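You operate a simulated robot arm through the tools that you are given. There is no shell and no other tool. Be economical: measure what you need, move in short steps, check, and stop when the job is done.

You run a simulated robot arm. Do the job below in one go: nothing can be reset, and whatever is moved stays where it is left.

TASK
Put the yellow can in the turntable's tote, reset, switch to auto and send it up. Set down upright: what you pick out.

The check looks at the end state, three seconds after you hand in, the way a careful person would. Anything else that was tipped, shoved, dropped, spilled or broken makes it a failure.

THE ROBOT
A 7-joint arm with a two-finger parallel gripper, fixed in place. Base frame: the origin is at the foot of the arm, x ahead of it, y to its left, z up. Units: m, rad, N and s.
With the tool pointing down near the work surface it reaches from about 0.12 to 0.54 m from the base axis. Its first joint turns from -1.152 to 1.152 rad. Payload 2.4 kg.
The tool frame sits at the grasp point between the pads (the TCP): z along the fingers, y along the line on which they close. The tips reach 0.03 m beyond it. The gripper opens to 0.094 m. The fingers are 0.028 m wide and 0.01 m thick; the gripper's body (0.05 by 0.096 m) begins 0.055 m behind the TCP.
Orientation is that of the tool frame in the base frame, as a unit quaternion [x, y, z, w]. With the fingers straight down and closing along the base's y, the tool's x points along the base's -x, its y along +y and its z along -z.

THE INTERFACE
- The arm moves only by the tool nudge_tool. Its argument "plan" is a list of rows, each an object (a shift or turn left out is 0, a gripper value left out holds the last) with "delta_pos": the shift along the tool's x, y, z in units of 20 mm (1.0 is 20 mm), a list of three; "angular": the turn, a rotation vector about the tool's x, y, z in units of 5 degrees (1.0 is 5 degrees), a list of three; "claw": the opening in per cent of the stroke, from 0 (shut) to 100 (fully open). In form: [{"delta_pos": [tx, ty, tz], "angular": [rx, ry, rz], "claw": claw}, ...]. A call has 1 to 10 rows; each row shifts and turns the commanded pose from where the row before left it, along the tool's axes as they then stand. A call with a number of a shift or a turn outside -1 to 1 is refused whole. A row lasts 0.2 s, in which the tool goes at most 0.05 m and 0.15 rad; a call with a longer step from one row to the next is refused whole, and so is a gripper value outside its range. A pose out of reach is approached as far as the arm can. The call stops where the force on the tool passes 40 N (or 10 N more than at its start, if that is more) or the arm is blocked; 0.2 s more then pass. Each finger travels about 0.153 m/s and halts on what it meets, pressing with about 32 N; the grip force reading is that of the motor and also rises with nothing between the fingers. The clock runs only during rows and for 0.2 s after the last one: add rows that do not move to give the fingers time. It gives the time, the measured TCP pose, the force on the tool (base axes), the opening and the grip force at its end, in the units of the frame above (readings bear some noise), with the torque about the TCP (base axes, N m) and any sound that the robot's microphone picked up.
- Cameras (640 x 400 px; columns grow to the right, rows downward): "scene" is fixed at [0.0438, 0.4786, 1.4262]; the picture's right is [-0.65, -0.76, 0.00], its down [-0.54, 0.47, -0.70] and it looks along [0.53, -0.45, -0.72] (base axes); focal length 214 px, centre (320, 200). "wrist" rides on the gripper at [0.076, 0.014, -0.103] in the tool frame; the picture's right is [-0.18, 0.98, 0.00], its down [-0.75, -0.14, -0.64] and it looks along [-0.63, -0.12, 0.77] (tool axes); focal length 243 px, centre (320, 200). There is no depth. A picture from a camera that has moved, and an enlarged one, comes with that camera's place and axes in the base frame and with its lens. The place of the scene camera against the robot may be out by one fixed shift of up to 0.012 m in any direction.
- camera(camera): a new picture of that camera. It takes no simulated time.
- enlarge(camera, box): a new picture of the part [left, top, right, bottom] of that camera's present view, enlarged. It takes no simulated time.
- job_done(): hands the job in; it is judged then, once.

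Go step by step. Nothing tells you positions but the pictures and the camera data: compare them with the known pose of the tool, close in by small moves and look again before you grip or let go. The budget is 120 turns and 76 pictures, counting those below and the enlarged ones. Unless the task says otherwise, let go and move clear before handing in, and close with one line.

The tools are called after "Request:" as a command line: name --argument value ..., lists and objects as JSON in quotes. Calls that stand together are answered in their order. nudge_tool: Moves the arm, as the interface text tells. Its arguments: {"type":"object","properties":{"plan":{"type":"array"}},"required":["plan"]} The other tools are called the same way: camera (camera) takes a picture; enlarge (camera, box) takes an enlarged picture of a part of a camera's view; job_done () hands the job in.

At the start:

```text
t: 0.0
eef_pos: [0.3208, -0.1813, 1.2917]
tcp_rot: [0.0, 1.0, 0.001, 0.0]
force: [-0.6, 0.4, -0.3]
wrist_torque: [0.03, -0.01, 0.02]
grip_width: 0.094
gripper_force: 0.1
```

scene: 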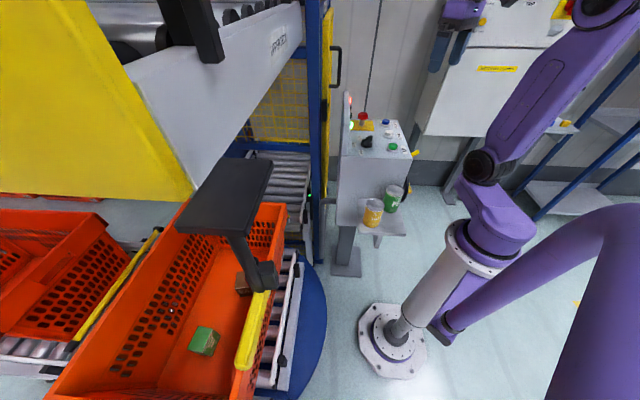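
wrist: 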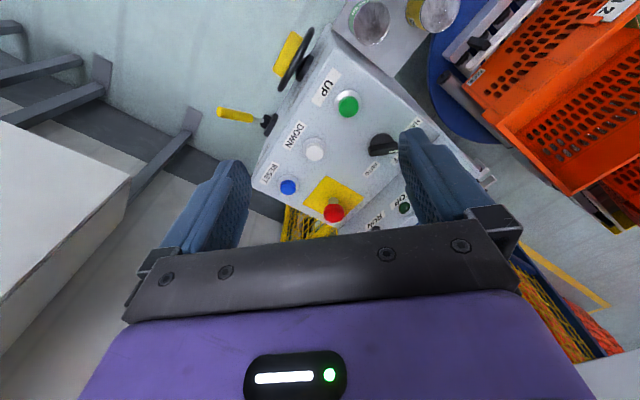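

I see a control box with buttons, a shelf with a yellow and a green can, and a tote on a turntable. I'll look closer first.

Request:
enlarge --camera "scene" --box '[320, 80, 430, 250]'

Request:
enlarge --camera "wrist" --box '[220, 0, 480, 240]'

Request:
enlarge --camera "scene" --box '[0, 180, 340, 400]'

```text
2.35 times, centred on (375, 165) of scene
camera zoom: at [0.0438, 0.4786, 1.4262], right [-0.65, -0.76, 0.0], down [-0.54, 0.47, -0.7], along [0.53, -0.45, -0.72], focal length 505 px, centre (191, 282)
```

zoom: 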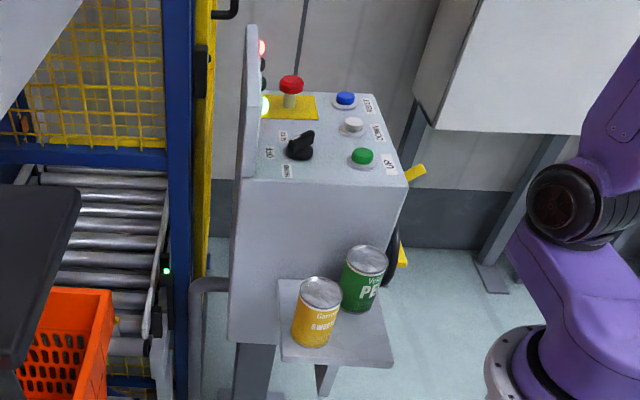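

```text
1.67 times, centred on (350, 120) of wrist
camera zoom: at [0.2446, -0.1678, 1.395], right [0.18, 0.98, 0.0], down [0.75, -0.14, 0.64], along [0.63, -0.12, -0.77], focal length 404 px, centre (270, 333)
```

zoom: 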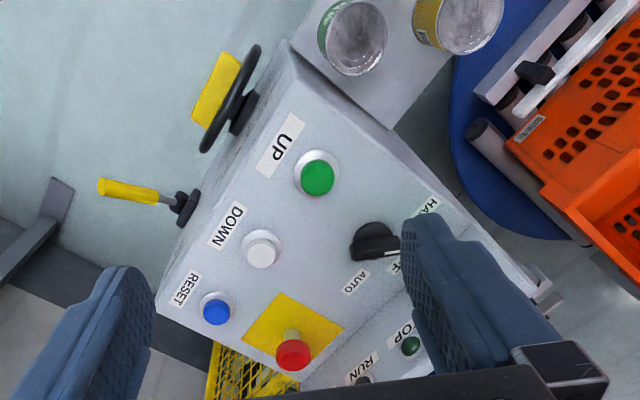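

```text
1.82 times, centred on (170, 290) of scene
camera zoom: at [0.0438, 0.4786, 1.4262], right [-0.65, -0.76, 0.0], down [-0.54, 0.47, -0.7], along [0.53, -0.45, -0.72], focal length 390 px, centre (593, 36)
```

zoom: 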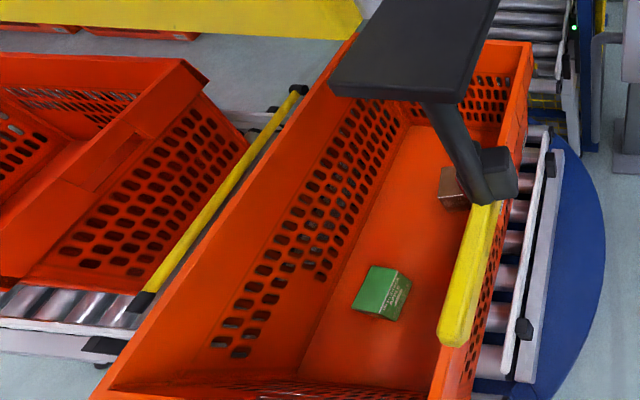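

The yellow can top is about (0.30, 0.018, 0.90), the green one about (0.295, -0.09, 0.89), and the panel top is near z 1.0. I'll move above the yellow can while staying high, and look again.

Request:
nudge_tool --plan '[{"delta_pos": [0.1, 1, 0.2]}, {"delta_pos": [0.1, 1, 0.2]}, {"delta_pos": [0.1, 1, 0.2]}, {"delta_pos": [0.1, 1, 0.2]}, {"delta_pos": [0.1, 1, 0.2]}, {"delta_pos": [0.1, 1, 0.2]}, {"delta_pos": [0.1, 1, 0.2]}, {"delta_pos": [0.1, 1, 0.2]}, {"delta_pos": [0.1, 1, 0.2]}, {"delta_pos": [0.1, 0.95, 0.2]}]'

Request:
camera --camera "wrist"

Request:
camera --camera "scene"

```text
t: 2.2
eef_pos: [0.3003, 0.0167, 1.2517]
tcp_rot: [0.0, 1.0, -0.001, 0.0]
force: [0.7, -0.1, -0.1]
wrist_torque: [-0.03, 0.0, 0.0]
grip_width: 0.0941
gripper_force: 0.0
```

```text
70 pictures are left
camera wrist: at [0.2243, 0.0305, 1.3544], right [0.18, 0.98, 0.0], down [0.75, -0.14, 0.64], along [0.63, -0.12, -0.77], focal length 243 px, centre (320, 200)
```

wrist: 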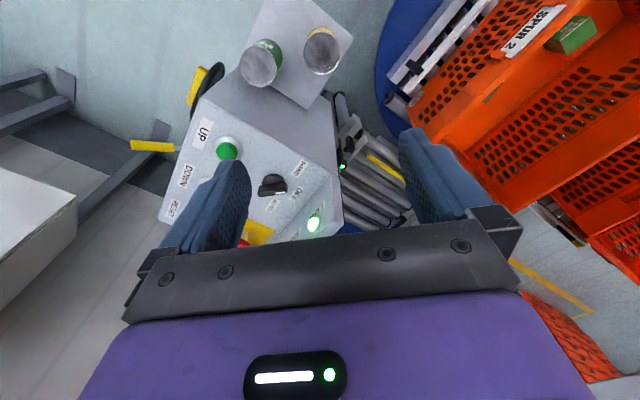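

```text
69 pictures are left
```

scene: 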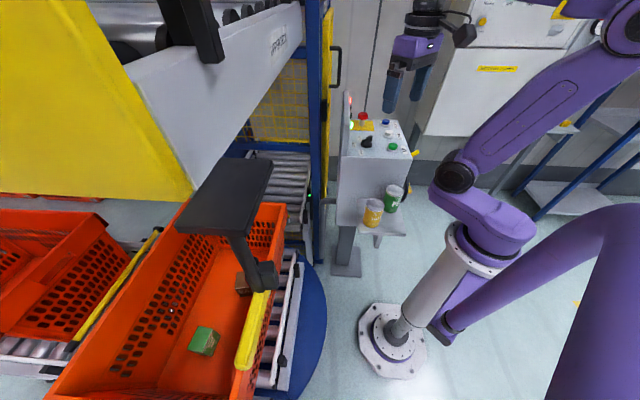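

Request:
enlarge --camera "wrist" --box '[320, 0, 640, 220]'

Request:
enlarge --camera "scene" --box '[130, 140, 340, 400]'

Request:
enlarge --camera "wrist" --box '[140, 50, 360, 260]'

```text
1.82 times, centred on (480, 110) of wrist
camera zoom: at [0.2243, 0.0305, 1.3544], right [0.18, 0.98, 0.0], down [0.75, -0.14, 0.64], along [0.63, -0.12, -0.77], focal length 441 px, centre (29, 364)
```

zoom: 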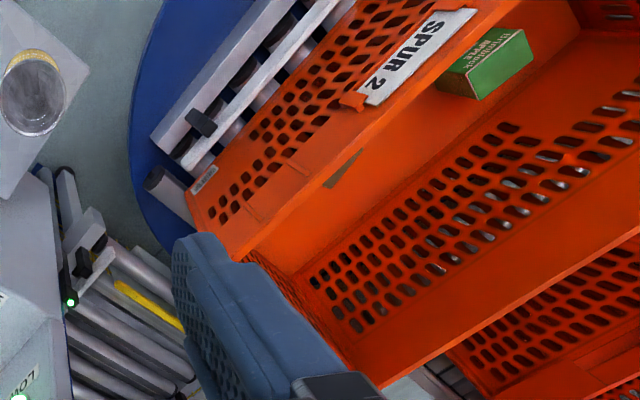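

```text
1.54 times, centred on (235, 270) of scene
camera zoom: at [0.0438, 0.4786, 1.4262], right [-0.65, -0.76, 0.0], down [-0.54, 0.47, -0.7], along [0.53, -0.45, -0.72], focal length 330 px, centre (451, 92)
```

zoom: 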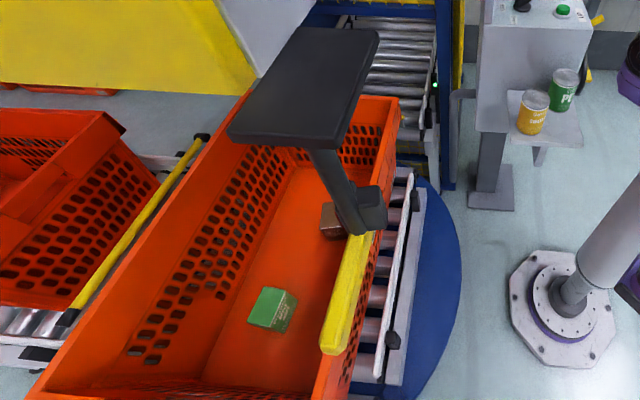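

```text
1.90 times, centred on (250, 155) of wrist
camera zoom: at [0.2243, 0.0305, 1.3544], right [0.18, 0.98, 0.0], down [0.75, -0.14, 0.64], along [0.63, -0.12, -0.77], focal length 462 px, centre (453, 286)
```

zoom: 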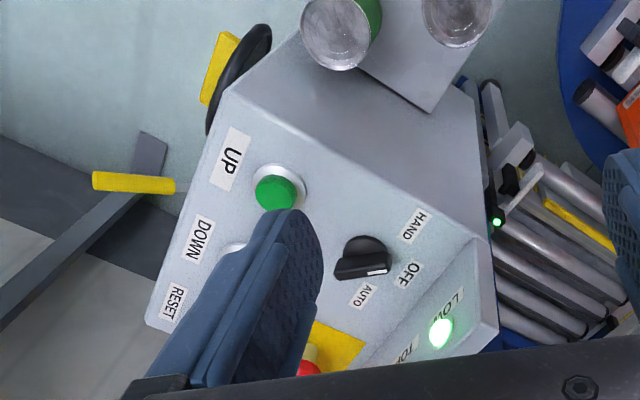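

A dark plate with a yellow bar hangs somewhere near the tote and I can't tell its height. I'll yaw the wrist camera toward the tote side to locate it.

Request:
nudge_tool --plan '[{"angular": [0, 0, -1]}, {"angular": [0, 0, -1]}, {"angular": [0, 0, -1]}, {"angular": [0, 0, -1]}, {"angular": [0, 0, -1]}, {"angular": [0, 0, -1]}, {"angular": [0, 0, -1]}, {"angular": [0, 0, -1]}, {"angular": [0, 0, -1]}, {"angular": [0, 0, -1]}]'

Request:
camera --camera "wrist"

```text
t: 4.4
eef_pos: [0.2998, 0.0169, 1.2535]
tcp_rot: [-0.424, 0.906, 0.0, 0.0]
force: [0.3, -0.5, 0.1]
wrist_torque: [0.0, 0.05, -0.01]
grip_width: 0.0939
gripper_force: 0.0
```

```text
65 pictures are left
camera wrist: at [0.2405, -0.0323, 1.3555], right [-0.64, 0.77, 0.0], down [0.59, 0.49, 0.64], along [0.49, 0.41, -0.77], focal length 243 px, centre (320, 200)
```

wrist: 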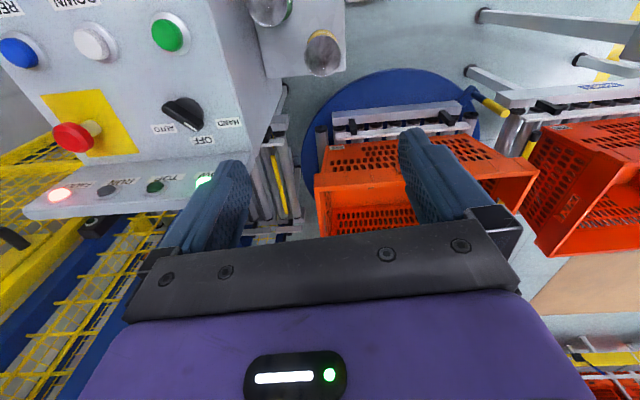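

Request:
nudge_tool --plan '[{"angular": [0, 0, -1]}, {"angular": [0, 0, -1]}, {"angular": [0, 0, -1]}, {"angular": [0, 0, -1]}, {"angular": [0, 0, -1]}, {"angular": [0, 0, -1]}, {"angular": [0, 0, -1]}, {"angular": [0, 0, -1]}]'

Request:
camera --camera "wrist"

```text
t: 6.2
eef_pos: [0.3015, 0.0171, 1.2528]
tcp_rot: [0.708, -0.706, 0.0, 0.0]
force: [0.1, -0.5, -0.1]
wrist_torque: [-0.02, -0.02, 0.01]
grip_width: 0.0941
gripper_force: 0.1
```

```text
64 pictures are left
camera wrist: at [0.2873, -0.0596, 1.3552], right [-0.98, 0.18, 0.0], down [0.14, 0.75, 0.64], along [0.12, 0.63, -0.77], focal length 243 px, centre (320, 200)
```

wrist: 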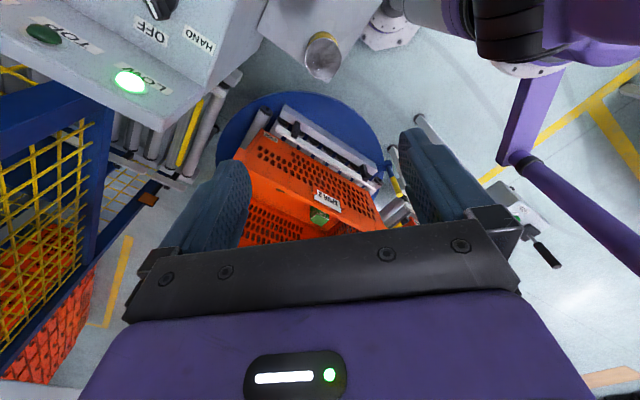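

I still can't see the bar, so I'll tilt the tool to look more outward.

Request:
nudge_tool --plan '[{"angular": [0, -1, 0]}, {"angular": [0, -1, 0]}, {"angular": [0, -1, 0]}, {"angular": [0, -1, 0]}, {"angular": [0, -1, 0]}, {"angular": [0, -1, 0]}, {"angular": [0, -1, 0]}]'

Request:
camera --camera "wrist"

```text
t: 7.8
eef_pos: [0.3003, 0.0179, 1.2523]
tcp_rot: [0.675, -0.673, -0.214, -0.213]
force: [0.4, -0.3, 0.4]
wrist_torque: [-0.03, -0.02, -0.02]
grip_width: 0.094
gripper_force: 0.1
```

```text
63 pictures are left
camera wrist: at [0.2871, -0.1041, 1.2926], right [-0.98, 0.15, 0.11], down [0.14, 0.25, 0.96], along [0.12, 0.96, -0.26], focal length 243 px, centre (320, 200)
```

wrist: 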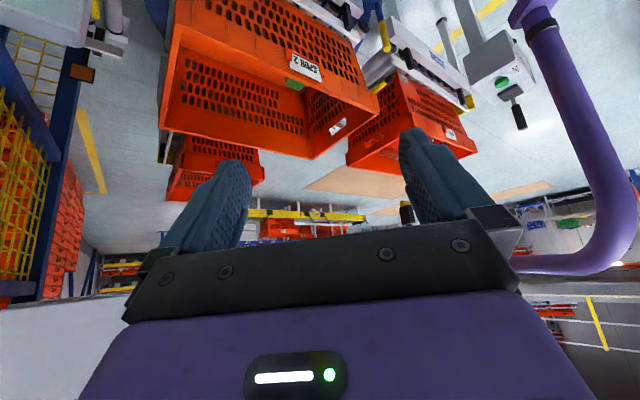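

Request:
nudge_tool --plan '[{"delta_pos": [0, 1, 0], "angular": [0, -1, 0]}, {"delta_pos": [0, 1, 0], "angular": [0, -1, 0]}, {"delta_pos": [0, 1, 0], "angular": [0, -1, 0]}, {"delta_pos": [0, 1, 0]}, {"delta_pos": [0, 1, 0]}]'

Request:
camera --camera "wrist"

```text
t: 9.0
eef_pos: [0.2006, 0.0166, 1.253]
tcp_rot: [-0.64, 0.641, 0.298, 0.299]
force: [-0.3, 0.2, -0.5]
wrist_torque: [-0.02, 0.01, 0.02]
grip_width: 0.0941
gripper_force: 0.2
```

```text
62 pictures are left
camera wrist: at [0.1863, -0.1108, 1.2599], right [-0.98, 0.12, 0.14], down [0.14, -0.01, 0.99], along [0.12, 0.99, -0.01], focal length 243 px, centre (320, 200)
```

wrist: 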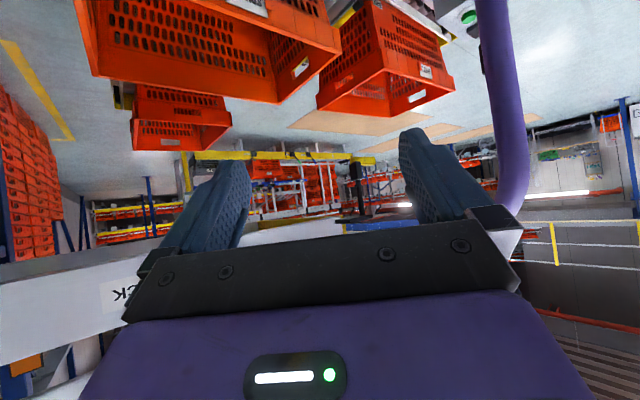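

Request:
enlarge --camera "wrist" --box '[180, 130, 430, 250]'

```text
2.56 times, centred on (305, 190) of wrist
camera zoom: at [0.1863, -0.1108, 1.2599], right [-0.98, 0.12, 0.14], down [0.14, -0.01, 0.99], along [0.12, 0.99, -0.01], focal length 621 px, centre (358, 226)
```

zoom: 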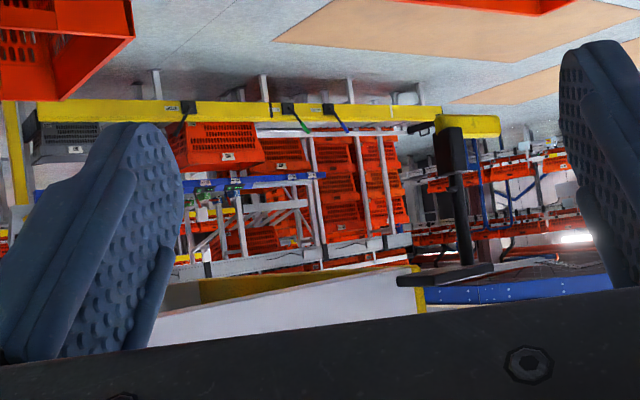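

I've located the hanging handle: near (0.10–0.2, 0.45–0.52), z ≥ 1.15. The upper conveyor beam bottom is about z 1.3. I'll straighten the tool, then approach the tote at a lower height to measure its rim and my reach.

Request:
nudge_tool --plan '[{"angular": [0, 1, 0]}, {"angular": [0, 1, 0]}, {"angular": [0, 1, 0]}, {"angular": [0, 1, 0]}, {"angular": [0, 1, 0]}, {"angular": [0, 1, 0]}, {"angular": [0, 1, 0]}, {"angular": [0, 1, 0]}, {"angular": [0, 1, 0]}, {"angular": [0, 1, 0]}]'

Request:
nudge_tool --plan '[{"angular": [0, 0, 1]}, {"angular": [0, 0, 1]}, {"angular": [0, 0, 1]}, {"angular": [0, 0, 1]}, {"angular": [0, 0, 1]}, {"angular": [0, 0, 1]}, {"angular": [0, 0, 1]}, {"angular": [0, 0, 1]}, {"delta_pos": [0, 0, 1]}, {"delta_pos": [0, 0, 1]}]'

```text
t: 11.2
eef_pos: [0.2005, 0.0173, 1.2526]
tcp_rot: [-0.707, 0.707, 0.0, -0.001]
force: [1.0, -0.1, -0.3]
wrist_torque: [-0.01, -0.01, 0.01]
grip_width: 0.0939
gripper_force: 0.0
```

```text
t: 13.4
eef_pos: [0.2011, 0.0183, 1.2121]
tcp_rot: [-0.423, 0.906, 0.0, 0.0]
force: [-0.9, 0.7, 0.5]
wrist_torque: [-0.01, -0.01, 0.01]
grip_width: 0.0939
gripper_force: 0.0
```

Request:
nudge_tool --plan '[{"delta_pos": [-1, 0.5, 0.8]}, {"delta_pos": [-1, 0.5, 0.8]}, {"delta_pos": [-1, 0.5, 0.8]}, {"delta_pos": [-1, 0.5, 0.8]}, {"delta_pos": [-1, 0.5, 0.8]}, {"delta_pos": [-1, 0.5, 0.8]}, {"delta_pos": [-1, 0.5, 0.8]}, {"delta_pos": [-1, 0.5, 0.8]}, {"delta_pos": [-1, 0.5, 0.8]}, {"delta_pos": [-1, 0.5, 0.8]}]'

Request:
camera --camera "wrist"

Request:
camera --camera "scene"

```text
t: 15.6
eef_pos: [0.2519, 0.2356, 1.0515]
tcp_rot: [-0.423, 0.906, -0.001, 0.0]
force: [0.1, -0.2, 0.8]
wrist_torque: [0.0, -0.01, -0.01]
grip_width: 0.0943
gripper_force: 0.1
```

```text
60 pictures are left
camera wrist: at [0.1921, 0.1859, 1.154], right [-0.64, 0.77, 0.0], down [0.59, 0.49, 0.64], along [0.5, 0.41, -0.77], focal length 243 px, centre (320, 200)
```

wrist: 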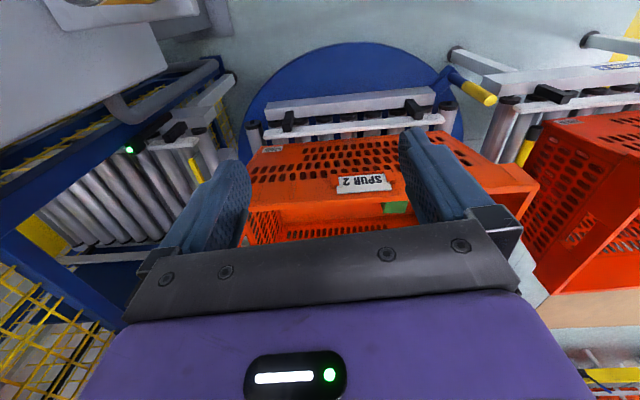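

```text
59 pictures are left
```

scene: 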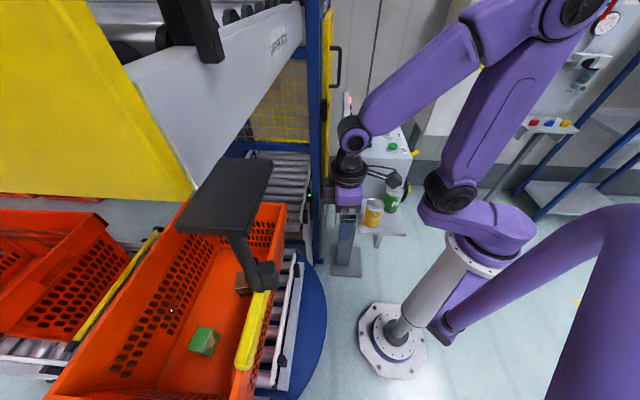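

The tote's near rim is roughly 0.56 m out along the 50° direction, at z about 0.81. I'll go lower and outward in steps to test reach over the tote, watching the clearance to the beam.

Request:
nudge_tool --plan '[{"delta_pos": [-0.8, 0, 1]}, {"delta_pos": [-0.8, 0, 1]}, {"delta_pos": [-0.8, 0, 1]}, {"delta_pos": [-0.8, 0, 1]}, {"delta_pos": [-0.8, 0, 1]}, {"delta_pos": [-0.8, 0, 1]}, {"delta_pos": [-0.8, 0, 0.5]}, {"delta_pos": [-0.8, 0, 0]}]'

Request:
camera --camera "scene"

Request:
camera --camera "wrist"

```text
t: 17.4
eef_pos: [0.3346, 0.3338, 0.9226]
tcp_rot: [-0.423, 0.906, 0.0, 0.0]
force: [-0.1, 0.1, 0.1]
wrist_torque: [0.0, 0.04, -0.01]
grip_width: 0.0942
gripper_force: 0.1
```

```text
58 pictures are left
```

scene: 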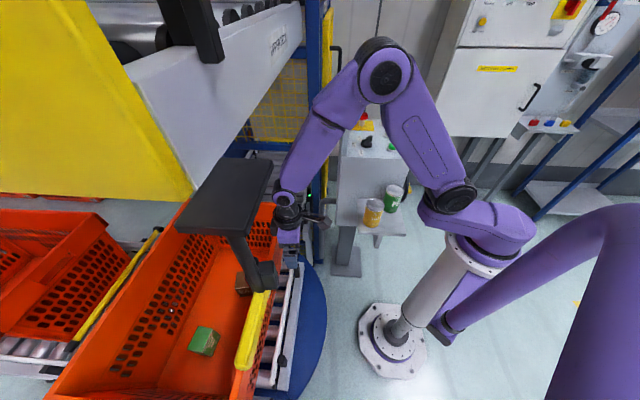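

```text
57 pictures are left
camera wrist: at [0.2746, 0.2837, 1.0245], right [-0.64, 0.77, 0.0], down [0.59, 0.49, 0.64], along [0.5, 0.41, -0.77], focal length 243 px, centre (320, 200)
```

wrist: 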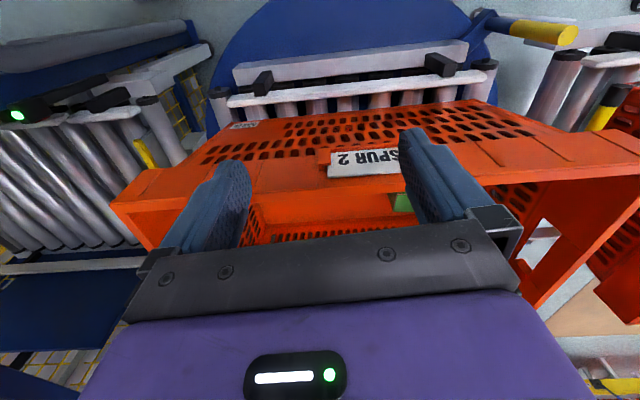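

There's plenty of reach left, since the elbow is still well bent. I'll extend over the tote to look inside.

Request:
nudge_tool --plan '[{"delta_pos": [-1, 0.3, 0]}, {"delta_pos": [-1, 0.3, 0]}, {"delta_pos": [-1, 0.3, 0]}, {"delta_pos": [-1, 0.3, 0]}, {"delta_pos": [-1, 0.3, 0]}, {"delta_pos": [-1, 0.3, 0]}, {"delta_pos": [-1, 0.3, 0]}, {"delta_pos": [-1, 0.3, 0]}]'

Request:
camera --camera "scene"

Request:
camera --camera "wrist"

```text
t: 19.2
eef_pos: [0.4014, 0.4859, 0.9232]
tcp_rot: [-0.423, 0.906, 0.0, 0.0]
force: [0.0, -1.0, -0.7]
wrist_torque: [-0.03, 0.0, 0.0]
grip_width: 0.094
gripper_force: 0.0
```

```text
56 pictures are left
```

scene: 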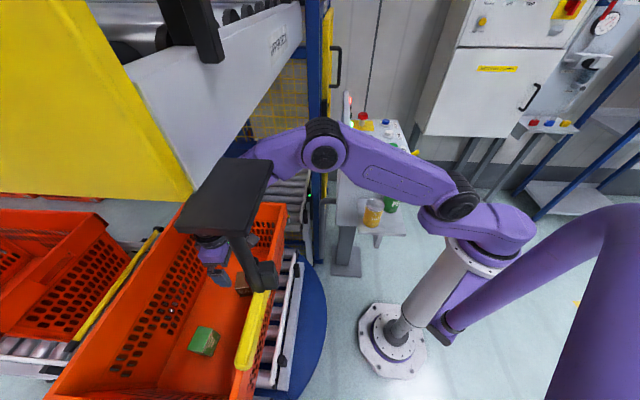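

```text
55 pictures are left
camera wrist: at [0.3412, 0.4367, 1.0253], right [-0.64, 0.77, 0.0], down [0.59, 0.49, 0.64], along [0.5, 0.41, -0.77], focal length 243 px, centre (320, 200)
```

wrist: 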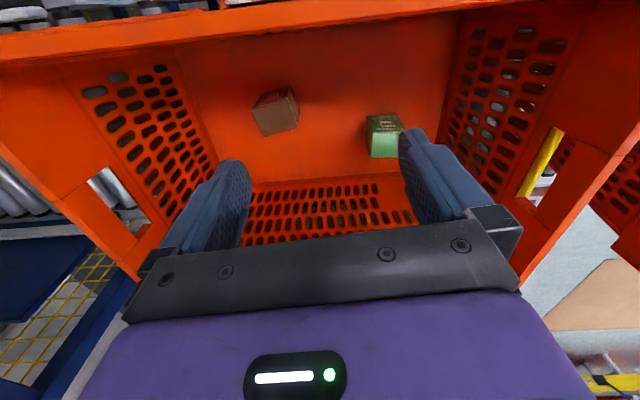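

Reach is fine and the tote interior is clear between the two boxes. I'll place the can around (0.42, 0.51), gripped along the outward direction. Retracting and yawing to -40° for the pick.

Request:
nudge_tool --plan '[{"delta_pos": [1, -0.3, 0]}, {"delta_pos": [1, -0.3, 0]}, {"delta_pos": [1, -0.3, 0]}, {"delta_pos": [1, -0.3, 0]}, {"delta_pos": [1, -0.3, 0]}, {"delta_pos": [1, -0.3, 0]}, {"delta_pos": [1, -0.3, 0]}, {"delta_pos": [1, -0.3, 0]}, {"delta_pos": [1, 0, -1]}, {"delta_pos": [1, 0, -1]}]'

Request:
nudge_tool --plan '[{"delta_pos": [1, 0, -1], "angular": [0, 0, 1]}, {"delta_pos": [1, 0, -1], "angular": [0, 0, 1]}, {"delta_pos": [0, 0, -1], "angular": [0, 0, 1]}, {"delta_pos": [0, 0, -1], "angular": [0, 0, 1]}, {"angular": [0, 0, 1]}, {"angular": [0, 0, 1]}, {"angular": [0, 0, 1]}, {"angular": [0, 0, 1]}, {"angular": [0, 0, 1]}, {"angular": [0, 0, 1]}]'

Request:
nudge_tool --plan '[{"angular": [0, 0, 1]}, {"angular": [0, 0, 1]}, {"angular": [0, 0, 1]}, {"angular": [0, 0, 1]}, {"angular": [0, 0, 1]}, {"angular": [0, 0, 1]}, {"angular": [0, 0, 1]}, {"angular": [0, 0, 1]}]'

```text
t: 21.4
eef_pos: [0.3082, 0.3025, 0.9647]
tcp_rot: [-0.424, 0.906, 0.0, 0.0]
force: [0.3, 0.3, 0.1]
wrist_torque: [0.02, -0.02, 0.0]
grip_width: 0.0942
gripper_force: 0.1
```

```text
t: 23.6
eef_pos: [0.2815, 0.2732, 1.0428]
tcp_rot: [0.002, 1.0, 0.0, 0.0]
force: [-0.3, 0.5, 0.0]
wrist_torque: [0.0, -0.03, 0.0]
grip_width: 0.0941
gripper_force: 0.1
```

```text
t: 25.4
eef_pos: [0.2833, 0.2728, 1.0419]
tcp_rot: [0.341, 0.94, 0.001, 0.0]
force: [-0.1, 0.3, -0.8]
wrist_torque: [0.02, -0.02, 0.04]
grip_width: 0.094
gripper_force: 0.2
```

Request:
nudge_tool --plan '[{"delta_pos": [-0.885, -0.92, 0]}, {"delta_pos": [-0.885, -0.92, 0]}, {"delta_pos": [-0.885, -0.92, 0]}, {"delta_pos": [-0.885, -0.92, 0]}, {"delta_pos": [-0.885, -0.92, 0]}, {"delta_pos": [-0.885, -0.92, 0]}, {"delta_pos": [-0.885, -0.92, 0]}, {"delta_pos": [-0.885, -0.92, 0]}, {"delta_pos": [-0.885, -0.92, 0]}, {"delta_pos": [-0.885, -0.92, 0]}]'

Request:
camera --camera "wrist"

Request:
enlarge --camera "scene" --box '[310, 80, 470, 250]'

```text
t: 27.6
eef_pos: [0.3001, 0.0182, 1.0414]
tcp_rot: [0.34, 0.94, 0.0, 0.001]
force: [0.0, -0.4, -0.1]
wrist_torque: [-0.01, 0.03, 0.03]
grip_width: 0.094
gripper_force: 0.0
```

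```text
54 pictures are left
camera wrist: at [0.2515, 0.078, 1.1441], right [0.77, 0.64, 0.0], down [0.49, -0.59, 0.64], along [0.41, -0.5, -0.77], focal length 243 px, centre (320, 200)
```

wrist: 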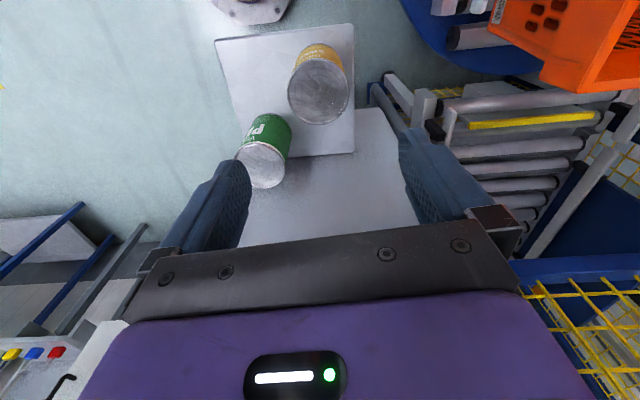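

```text
2.35 times, centred on (390, 165) of scene
camera zoom: at [0.0438, 0.4786, 1.4262], right [-0.65, -0.76, 0.0], down [-0.54, 0.47, -0.7], along [0.53, -0.45, -0.72], focal length 505 px, centre (155, 282)
```

zoom: 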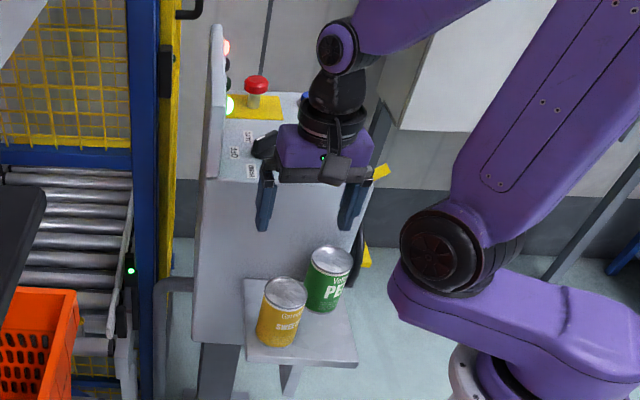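

The yellow can's centre refines to (0.296, 0.0215) with a diameter of about 0.06, so I'm nearly above it. Descending around it.

Request:
nudge_tool --plan '[{"delta_pos": [0.25, 0, 0.7]}, {"delta_pos": [0, 0, 1]}, {"delta_pos": [0, 0, 1]}, {"delta_pos": [0, 0, 1]}, {"delta_pos": [0, 0, 1]}, {"delta_pos": [0, 0, 1]}]'

Request:
camera --camera "wrist"

Request:
enlarge --camera "scene" --box '[310, 80, 470, 250]'

```text
t: 29.0
eef_pos: [0.2955, 0.0207, 0.9285]
tcp_rot: [0.342, 0.94, 0.0, 0.0]
force: [0.5, -0.5, -0.6]
wrist_torque: [0.0, 0.02, 0.03]
grip_width: 0.0942
gripper_force: 0.0
```

```text
52 pictures are left
camera wrist: at [0.2463, 0.0801, 1.0301], right [0.77, 0.64, 0.0], down [0.49, -0.59, 0.64], along [0.41, -0.5, -0.77], focal length 243 px, centre (320, 200)
```

wrist: 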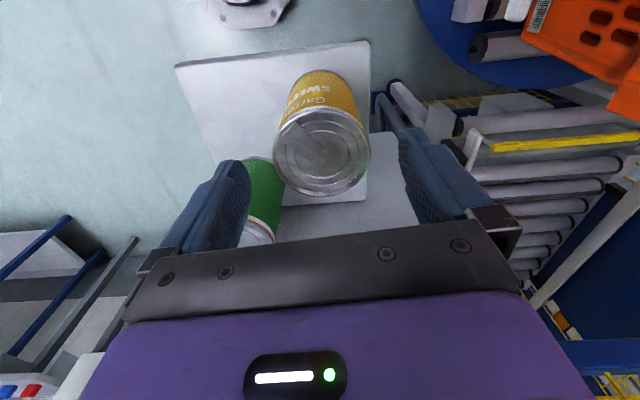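

```text
2.35 times, centred on (390, 165) of scene
camera zoom: at [0.0438, 0.4786, 1.4262], right [-0.65, -0.76, 0.0], down [-0.54, 0.47, -0.7], along [0.53, -0.45, -0.72], focal length 505 px, centre (155, 282)
```

zoom: 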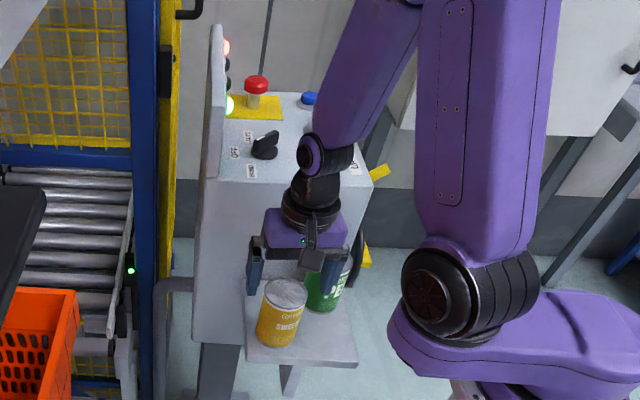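

Aligned with the can, with clearance to the green one. I'll descend the rest and grip.

Request:
nudge_tool --plan '[{"delta_pos": [0, 0, 0.9]}, {"delta_pos": [0, 0, 0.9]}, {"delta_pos": [0, 0, 0.9]}, {"delta_pos": [0, 0, 0.8]}, {}]'

Request:
camera --camera "wrist"

```text
t: 30.2
eef_pos: [0.2975, 0.0218, 0.8587]
tcp_rot: [0.342, 0.94, 0.0, 0.0]
force: [0.2, 0.5, -0.2]
wrist_torque: [0.0, 0.01, 0.0]
grip_width: 0.094
gripper_force: 0.1
```

```text
50 pictures are left
camera wrist: at [0.248, 0.0806, 0.9609], right [0.77, 0.64, 0.0], down [0.49, -0.59, 0.64], along [0.41, -0.5, -0.77], focal length 243 px, centre (320, 200)
```

wrist: 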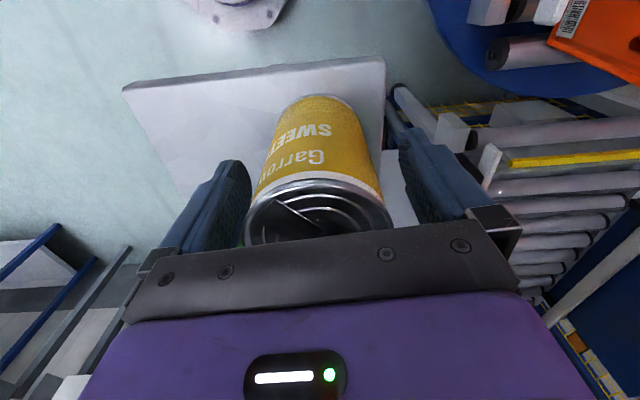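

Request:
nudge_tool --plan '[{"claw": 0}, {"claw": 0}, {"claw": 0}, {"claw": 0}]'

Request:
camera --camera "wrist"

```text
t: 31.2
eef_pos: [0.297, 0.0214, 0.8593]
tcp_rot: [0.342, 0.94, -0.001, 0.0]
force: [1.6, 0.4, 0.5]
wrist_torque: [0.01, 0.01, 0.0]
grip_width: 0.0605
gripper_force: 32.2
```

```text
49 pictures are left
camera wrist: at [0.2479, 0.0807, 0.961], right [0.77, 0.64, 0.0], down [0.49, -0.59, 0.64], along [0.41, -0.5, -0.77], focal length 243 px, centre (320, 200)
```

wrist: 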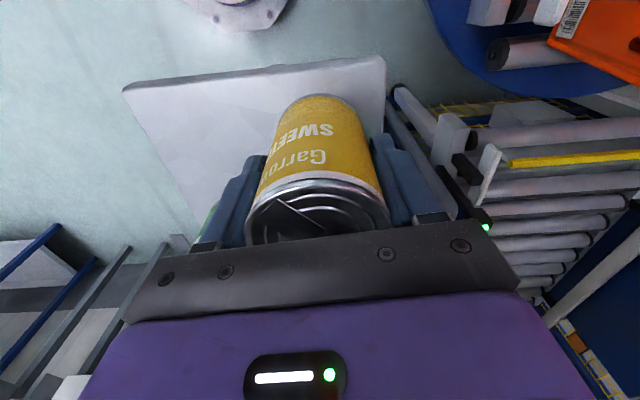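

Gripped at 0.0605 m. Lifting straight up.

Request:
nudge_tool --plan '[{"delta_pos": [0, 0, -0.5]}, {"delta_pos": [0, 0, -0.8]}, {"delta_pos": [0, 0, -1]}, {"delta_pos": [0, 0, -1]}, {"delta_pos": [0, 0, -1]}, {"delta_pos": [0, 0, -1]}, {"delta_pos": [0, 0, -1]}, {"delta_pos": [0, 0, -0.7]}]'

Request:
camera --camera "wrist"

Request:
enlarge --camera "scene" --box '[310, 80, 470, 250]'

```text
t: 33.0
eef_pos: [0.2956, 0.0218, 0.9984]
tcp_rot: [0.342, 0.94, 0.0, 0.0]
force: [-0.6, -0.3, -2.2]
wrist_torque: [0.0, -0.02, 0.03]
grip_width: 0.06
gripper_force: 32.0
```

```text
48 pictures are left
camera wrist: at [0.2461, 0.0808, 1.1008], right [0.77, 0.64, 0.0], down [0.49, -0.59, 0.64], along [0.41, -0.5, -0.77], focal length 243 px, centre (320, 200)
```

wrist: 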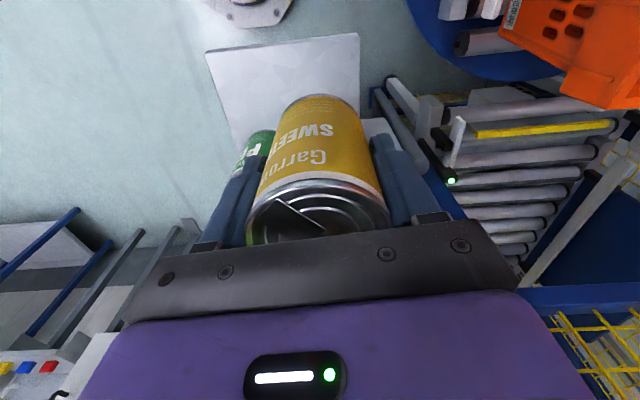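

```text
2.35 times, centred on (390, 165) of scene
camera zoom: at [0.0438, 0.4786, 1.4262], right [-0.65, -0.76, 0.0], down [-0.54, 0.47, -0.7], along [0.53, -0.45, -0.72], focal length 505 px, centre (155, 282)
```

zoom: 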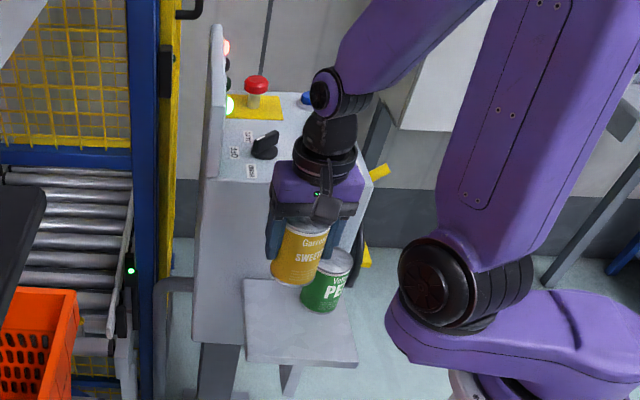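

The can is held upright. Carrying it back toward the tote.

Request:
nudge_tool --plan '[{"delta_pos": [0.885, 0.92, 0]}, {"delta_pos": [0.885, 0.92, 0]}, {"delta_pos": [0.885, 0.92, 0]}, {"delta_pos": [0.885, 0.92, 0]}, {"delta_pos": [0.885, 0.92, 0]}, {"delta_pos": [0.885, 0.92, 0.2]}, {"delta_pos": [0.885, 0.92, 0.6]}, {"delta_pos": [0.885, 0.92, 0.8]}, {"delta_pos": [0.885, 0.92, 0.9]}, {"delta_pos": [0.885, 0.92, 0.9]}]'

Request:
nudge_tool --plan '[{"delta_pos": [0.2, 1, 0.2]}, {"delta_pos": [0.2, 1, 0]}, {"delta_pos": [0.2, 1, 0]}, {"delta_pos": [0.2, 1, 0]}, {"delta_pos": [0.2, 1, 0]}]'

Request:
camera --camera "scene"

Request:
camera --camera "wrist"

```text
t: 35.2
eef_pos: [0.278, 0.2767, 0.9309]
tcp_rot: [0.342, 0.94, 0.0, 0.0]
force: [0.2, 0.4, -3.3]
wrist_torque: [0.0, 0.01, 0.01]
grip_width: 0.0603
gripper_force: 32.0
```

```text
t: 36.4
eef_pos: [0.3269, 0.3657, 0.9261]
tcp_rot: [0.341, 0.94, 0.0, 0.0]
force: [0.6, -0.3, -4.2]
wrist_torque: [0.01, -0.02, 0.0]
grip_width: 0.0603
gripper_force: 31.7
```

```text
46 pictures are left
```

scene: 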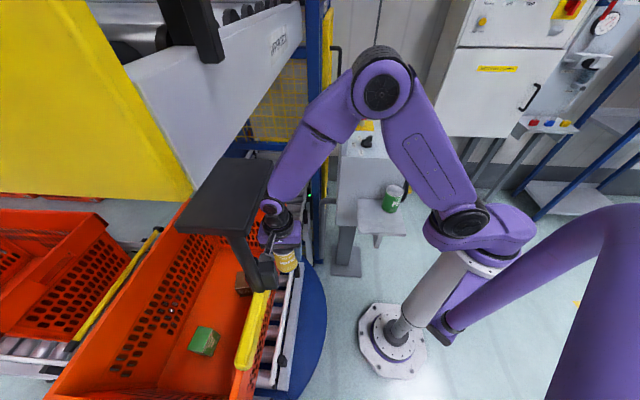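

```text
45 pictures are left
camera wrist: at [0.2777, 0.4246, 1.029], right [0.77, 0.63, 0.0], down [0.49, -0.59, 0.64], along [0.41, -0.5, -0.77], focal length 243 px, centre (320, 200)
```

wrist: 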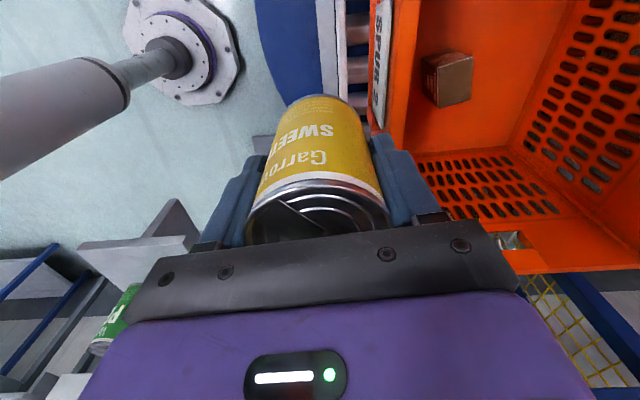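

Request:
nudge_tool --plan '[{"delta_pos": [0.1, 0.95, 0]}, {"delta_pos": [0.1, 0.95, 0]}, {"delta_pos": [0.1, 0.95, 0]}, {"delta_pos": [0.1, 0.95, 0]}, {"delta_pos": [0.1, 0.95, 0]}, {"delta_pos": [0.1, 0.95, 0]}, {"delta_pos": [0.1, 0.95, 0]}, {"delta_pos": [0.1, 0.95, 0]}, {"delta_pos": [0.1, 0.95, 0]}]'

Request:
camera --camera "scene"

Request:
camera --camera "wrist"

```text
t: 38.4
eef_pos: [0.4235, 0.5071, 0.9267]
tcp_rot: [0.342, 0.94, -0.001, 0.0]
force: [-0.5, 0.0, -4.0]
wrist_torque: [0.0, 0.03, 0.02]
grip_width: 0.0602
gripper_force: 32.3
```

```text
44 pictures are left
```

scene: 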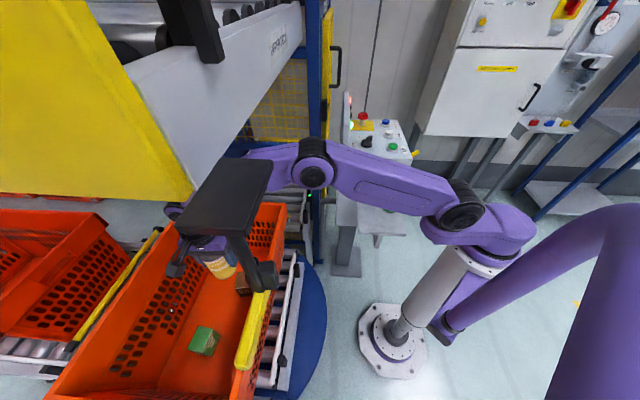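

```text
43 pictures are left
camera wrist: at [0.3745, 0.5663, 1.0287], right [0.77, 0.63, 0.0], down [0.49, -0.59, 0.64], along [0.41, -0.5, -0.77], focal length 243 px, centre (320, 200)
```

wrist: 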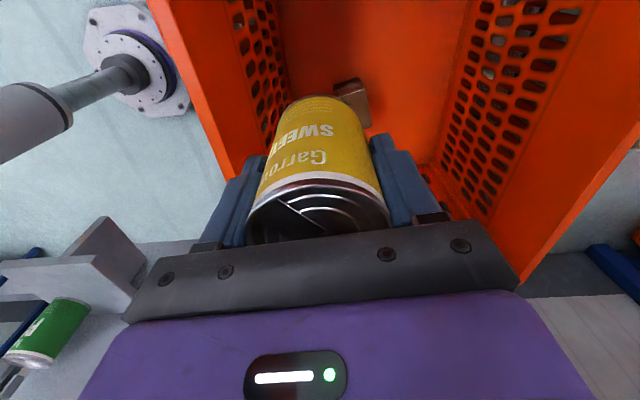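

The position over the tote floor is clear. I'll shift slightly away from the brown box and lower the can inside.

Request:
nudge_tool --plan '[{"delta_pos": [0.6, 0, 0.7]}, {"delta_pos": [0, 0, 1]}, {"delta_pos": [0, 0, 1]}, {"delta_pos": [0, 0, 1]}, {"delta_pos": [0, 0, 1]}, {"delta_pos": [0, 0, 1]}, {"delta_pos": [0, 0, 1]}, {"delta_pos": [0, 0, 1]}, {"delta_pos": [0, 0, 1]}, {"delta_pos": [0, 0, 1]}]'

Request:
camera --camera "scene"

Request:
camera --camera "wrist"

```text
t: 40.6
eef_pos: [0.4141, 0.5156, 0.7319]
tcp_rot: [0.341, 0.94, 0.0, 0.0]
force: [0.3, 0.8, -3.5]
wrist_torque: [-0.02, 0.04, 0.02]
grip_width: 0.0602
gripper_force: 32.2
```

```text
42 pictures are left
```

scene: 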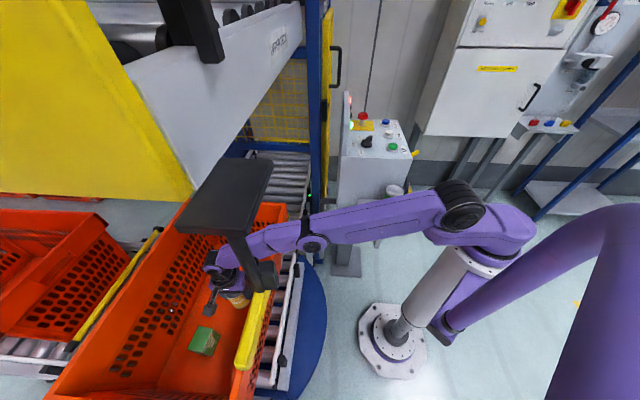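

```text
41 pictures are left
camera wrist: at [0.366, 0.5753, 0.8339], right [0.77, 0.64, 0.0], down [0.49, -0.59, 0.64], along [0.41, -0.5, -0.77], focal length 243 px, centre (320, 200)
```

wrist: 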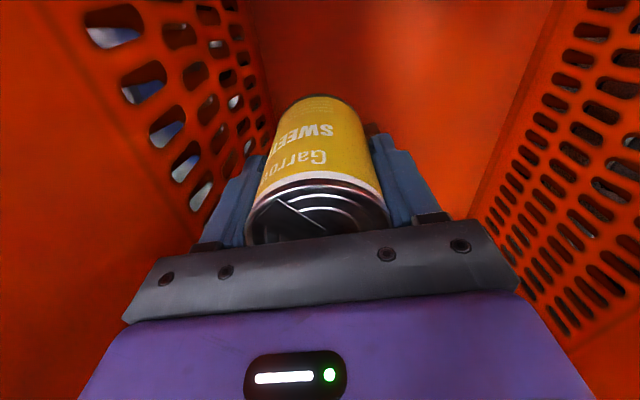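

The arm is getting stretched, so I'll lower in small increments and shift slightly inward, watching the pose.

Request:
nudge_tool --plan '[{"delta_pos": [0, -0.4, 0.8]}, {"delta_pos": [0, -0.3, 0.8]}, {"delta_pos": [0, 0, 0.8]}, {}]'

Request:
enlarge --camera "scene" --box '[170, 160, 480, 350]'

Request:
camera --camera "wrist"

```text
t: 41.6
eef_pos: [0.4029, 0.5029, 0.6861]
tcp_rot: [0.341, 0.94, 0.0, 0.0]
force: [-0.1, 0.1, -4.1]
wrist_torque: [-0.05, -0.01, 0.02]
grip_width: 0.0601
gripper_force: 32.3
out of reach, approached as far as the arm can: row 3
```

```text
2.06 times, centred on (325, 255) of scene
camera zoom: at [0.0438, 0.4786, 1.4262], right [-0.65, -0.76, 0.0], down [-0.54, 0.47, -0.7], along [0.53, -0.45, -0.72], focal length 443 px, centre (310, 86)
```

zoom: 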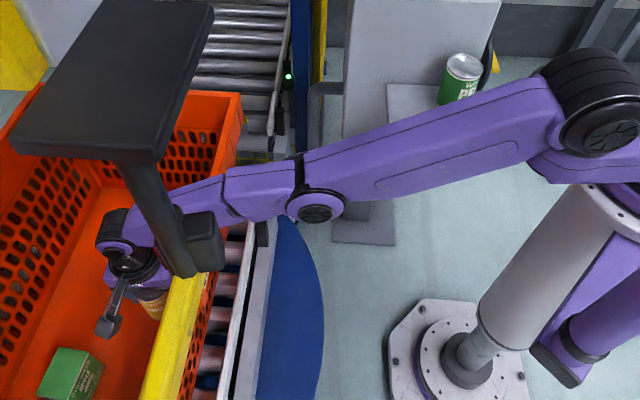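

```text
39 pictures are left
camera wrist: at [0.3531, 0.5624, 0.7887], right [0.77, 0.64, 0.0], down [0.49, -0.59, 0.64], along [0.41, -0.5, -0.77], focal length 243 px, centre (320, 200)
```

wrist: 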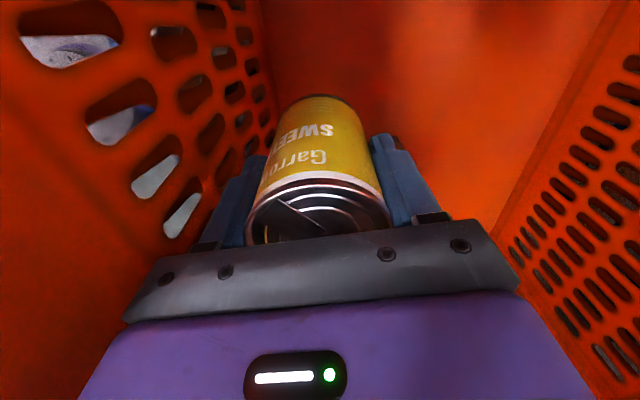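

The arm's limit here is z ≈ 0.686, with the can still a few cm above the floor, so I need the true floor height. I'll raise the can again and measure the tote interior.

Request:
nudge_tool --plan '[{"delta_pos": [0, 0.5, -1]}, {"delta_pos": [0, 0, -1]}, {"delta_pos": [0, 0, -1]}, {"delta_pos": [0, 0, -1]}, {"delta_pos": [0, 0, -1]}, {"delta_pos": [0, 0, -1]}, {"delta_pos": [0, 0, -1]}, {"delta_pos": [0, 0, -1]}, {"delta_pos": [0, 0, -1]}, {"delta_pos": [0, 0, -1]}]'

Request:
nudge_tool --plan '[{"delta_pos": [0, 0, -1]}, {"delta_pos": [0, 0, -1]}, {"delta_pos": [-0.5, -1, 0]}, {"delta_pos": [-0.5, -1, 0]}, {"delta_pos": [0, -1, 0]}, {"delta_pos": [0, -1, 0]}]'

Request:
enlarge --camera "wrist" --box '[320, 0, 640, 200]'

```text
t: 43.8
eef_pos: [0.4073, 0.5081, 0.8862]
tcp_rot: [0.342, 0.94, 0.0, 0.0]
force: [0.3, 0.4, -2.9]
wrist_torque: [0.02, 0.0, 0.01]
grip_width: 0.0603
gripper_force: 32.4
```

```text
t: 45.2
eef_pos: [0.3726, 0.4367, 0.9255]
tcp_rot: [0.34, 0.94, 0.001, 0.0]
force: [0.5, -0.5, -3.1]
wrist_torque: [-0.02, 0.0, 0.01]
grip_width: 0.0603
gripper_force: 31.9
```

```text
2.00 times, centred on (480, 100) of wrist
camera zoom: at [0.3237, 0.4943, 1.0282], right [0.77, 0.64, 0.0], down [0.49, -0.59, 0.64], along [0.41, -0.5, -0.77], focal length 485 px, centre (0, 400)
```

zoom: 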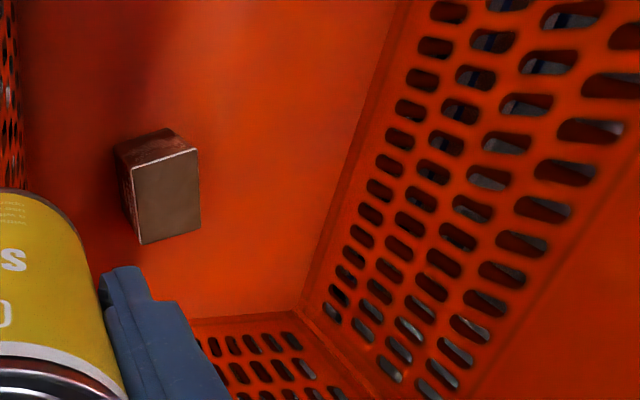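

The tote floor is at about z 0.54, so I need a higher grip on the can and a slight outward tilt, with the camera on the far side. I'll retract to free space and test whether the wrist can yaw that far.

Request:
nudge_tool --plan '[{"delta_pos": [0, -1, -0.3]}, {"delta_pos": [0, -1, -0.3]}, {"delta_pos": [0, -1, -0.3]}, {"delta_pos": [0, -1, -0.3]}, {"delta_pos": [0, -1, -0.3]}, {"delta_pos": [0, -1, -0.3]}, {"delta_pos": [0, -1, -0.3]}, {"delta_pos": [0, -1, -0.3]}]'

Request:
nudge_tool --plan '[{"angular": [0, 0, 1]}, {"angular": [0, 0, 1]}, {"angular": [0, 0, 1]}, {"angular": [0, 0, 1]}, {"angular": [0, 0, 1]}, {"angular": [0, 0, 1]}, {"angular": [0, 0, 1]}, {"angular": [0, 0, 1]}, {"angular": [0, 0, 1]}, {"angular": [0, 0, 1]}]'

Request:
nudge_tool --plan '[{"angular": [0, 0, 1]}, {"angular": [0, 0, 1]}, {"angular": [0, 0, 1]}, {"angular": [0, 0, 1]}, {"angular": [0, 0, 1]}, {"angular": [0, 0, 1]}, {"angular": [0, 0, 1]}, {"angular": [0, 0, 1]}]'

Request:
camera --camera "scene"

```text
t: 47.0
eef_pos: [0.2685, 0.3117, 0.9735]
tcp_rot: [0.342, 0.94, -0.001, 0.001]
force: [0.7, 0.6, -2.8]
wrist_torque: [-0.02, 0.03, 0.02]
grip_width: 0.06
gripper_force: 31.7
```

```text
t: 49.2
eef_pos: [0.2695, 0.311, 0.9747]
tcp_rot: [0.707, 0.707, 0.0, 0.0]
force: [-0.3, -0.7, -2.6]
wrist_torque: [-0.02, -0.05, 0.01]
grip_width: 0.0599
gripper_force: 31.9
```

```text
t: 51.0
eef_pos: [0.2703, 0.3117, 0.9767]
tcp_rot: [0.907, 0.422, 0.0, -0.001]
force: [0.3, -1.0, -3.3]
wrist_torque: [0.0, 0.03, 0.01]
grip_width: 0.0603
gripper_force: 31.4
```

```text
37 pictures are left
```

scene: 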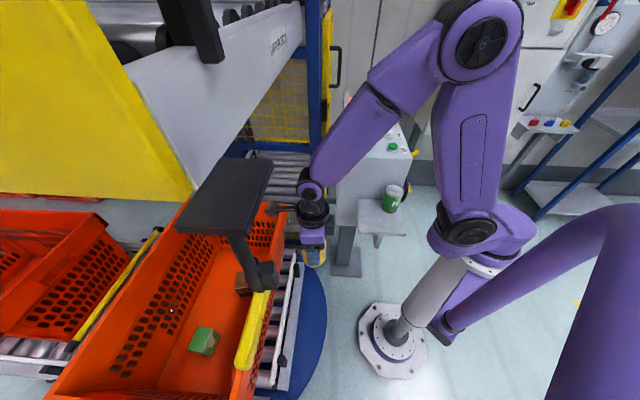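

The wrist can do that yaw. I'll return to the shelf, set the can down, and regrip it higher with a tilted tool.

Request:
nudge_tool --plan '[{"delta_pos": [-1, 1, 0]}, {"delta_pos": [-1, 1, 0]}, {"delta_pos": [-1, 1, 0]}, {"delta_pos": [-1, 1, 0]}, {"delta_pos": [-1, 1, 0]}, {"delta_pos": [-1, 1, 0]}, {"delta_pos": [-1, 1, 0]}, {"delta_pos": [-1, 1, 0]}, {"delta_pos": [-1, 1, 0]}, {"delta_pos": [-1, 1, 0]}]'

Request:
nudge_tool --plan '[{"delta_pos": [-0.28, 0.3, 1]}, {"delta_pos": [0, 0, 1]}, {"delta_pos": [0, 0, 1]}, {"delta_pos": [0, 0, 1]}, {"delta_pos": [0, 0, 1]}]'

Request:
enlarge --camera "scene" --box '[310, 80, 470, 250]'

```text
t: 53.2
eef_pos: [0.2923, 0.0302, 0.9764]
tcp_rot: [0.906, 0.423, 0.0, 0.0]
force: [-0.1, 0.1, -2.6]
wrist_torque: [0.02, -0.02, 0.01]
grip_width: 0.06
gripper_force: 31.5
```

```text
t: 54.4
eef_pos: [0.2942, 0.0226, 0.874]
tcp_rot: [0.906, 0.423, 0.001, 0.0]
force: [-0.1, 0.2, -4.0]
wrist_torque: [0.01, 0.01, -0.03]
grip_width: 0.0599
gripper_force: 31.6
```

```text
2.35 times, centred on (390, 165) of scene
camera zoom: at [0.0438, 0.4786, 1.4262], right [-0.65, -0.76, 0.0], down [-0.54, 0.47, -0.7], along [0.53, -0.45, -0.72], focal length 505 px, centre (155, 282)
```

zoom: 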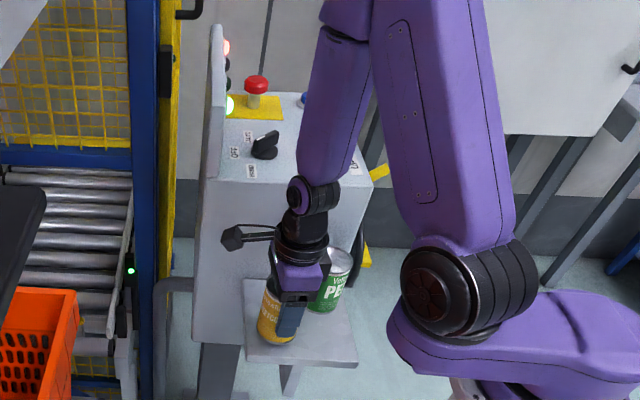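

Close to the shelf now. I'll step down the last ~15 mm gently.

Request:
nudge_tool --plan '[{"delta_pos": [0, 0, 0.3]}, {"delta_pos": [0, 0, 0.2]}, {"delta_pos": [0, 0, 0.1]}, {"delta_pos": [0, 0, 0.1]}]'

```text
t: 55.4
eef_pos: [0.2951, 0.0224, 0.8608]
tcp_rot: [0.906, 0.424, 0.0, 0.0]
force: [0.2, 0.4, -4.2]
wrist_torque: [-0.03, -0.02, -0.01]
grip_width: 0.0602
gripper_force: 31.8
```

Request:
nudge_tool --plan '[{"delta_pos": [0, 0, 0.08]}, {"delta_pos": [0, 0, 0.06]}, {}]'

```text
t: 56.2
eef_pos: [0.2957, 0.0231, 0.8582]
tcp_rot: [0.906, 0.423, 0.001, 0.001]
force: [0.8, 3.6, 28.3]
wrist_torque: [0.17, 0.17, -0.09]
grip_width: 0.0602
gripper_force: 31.7
```

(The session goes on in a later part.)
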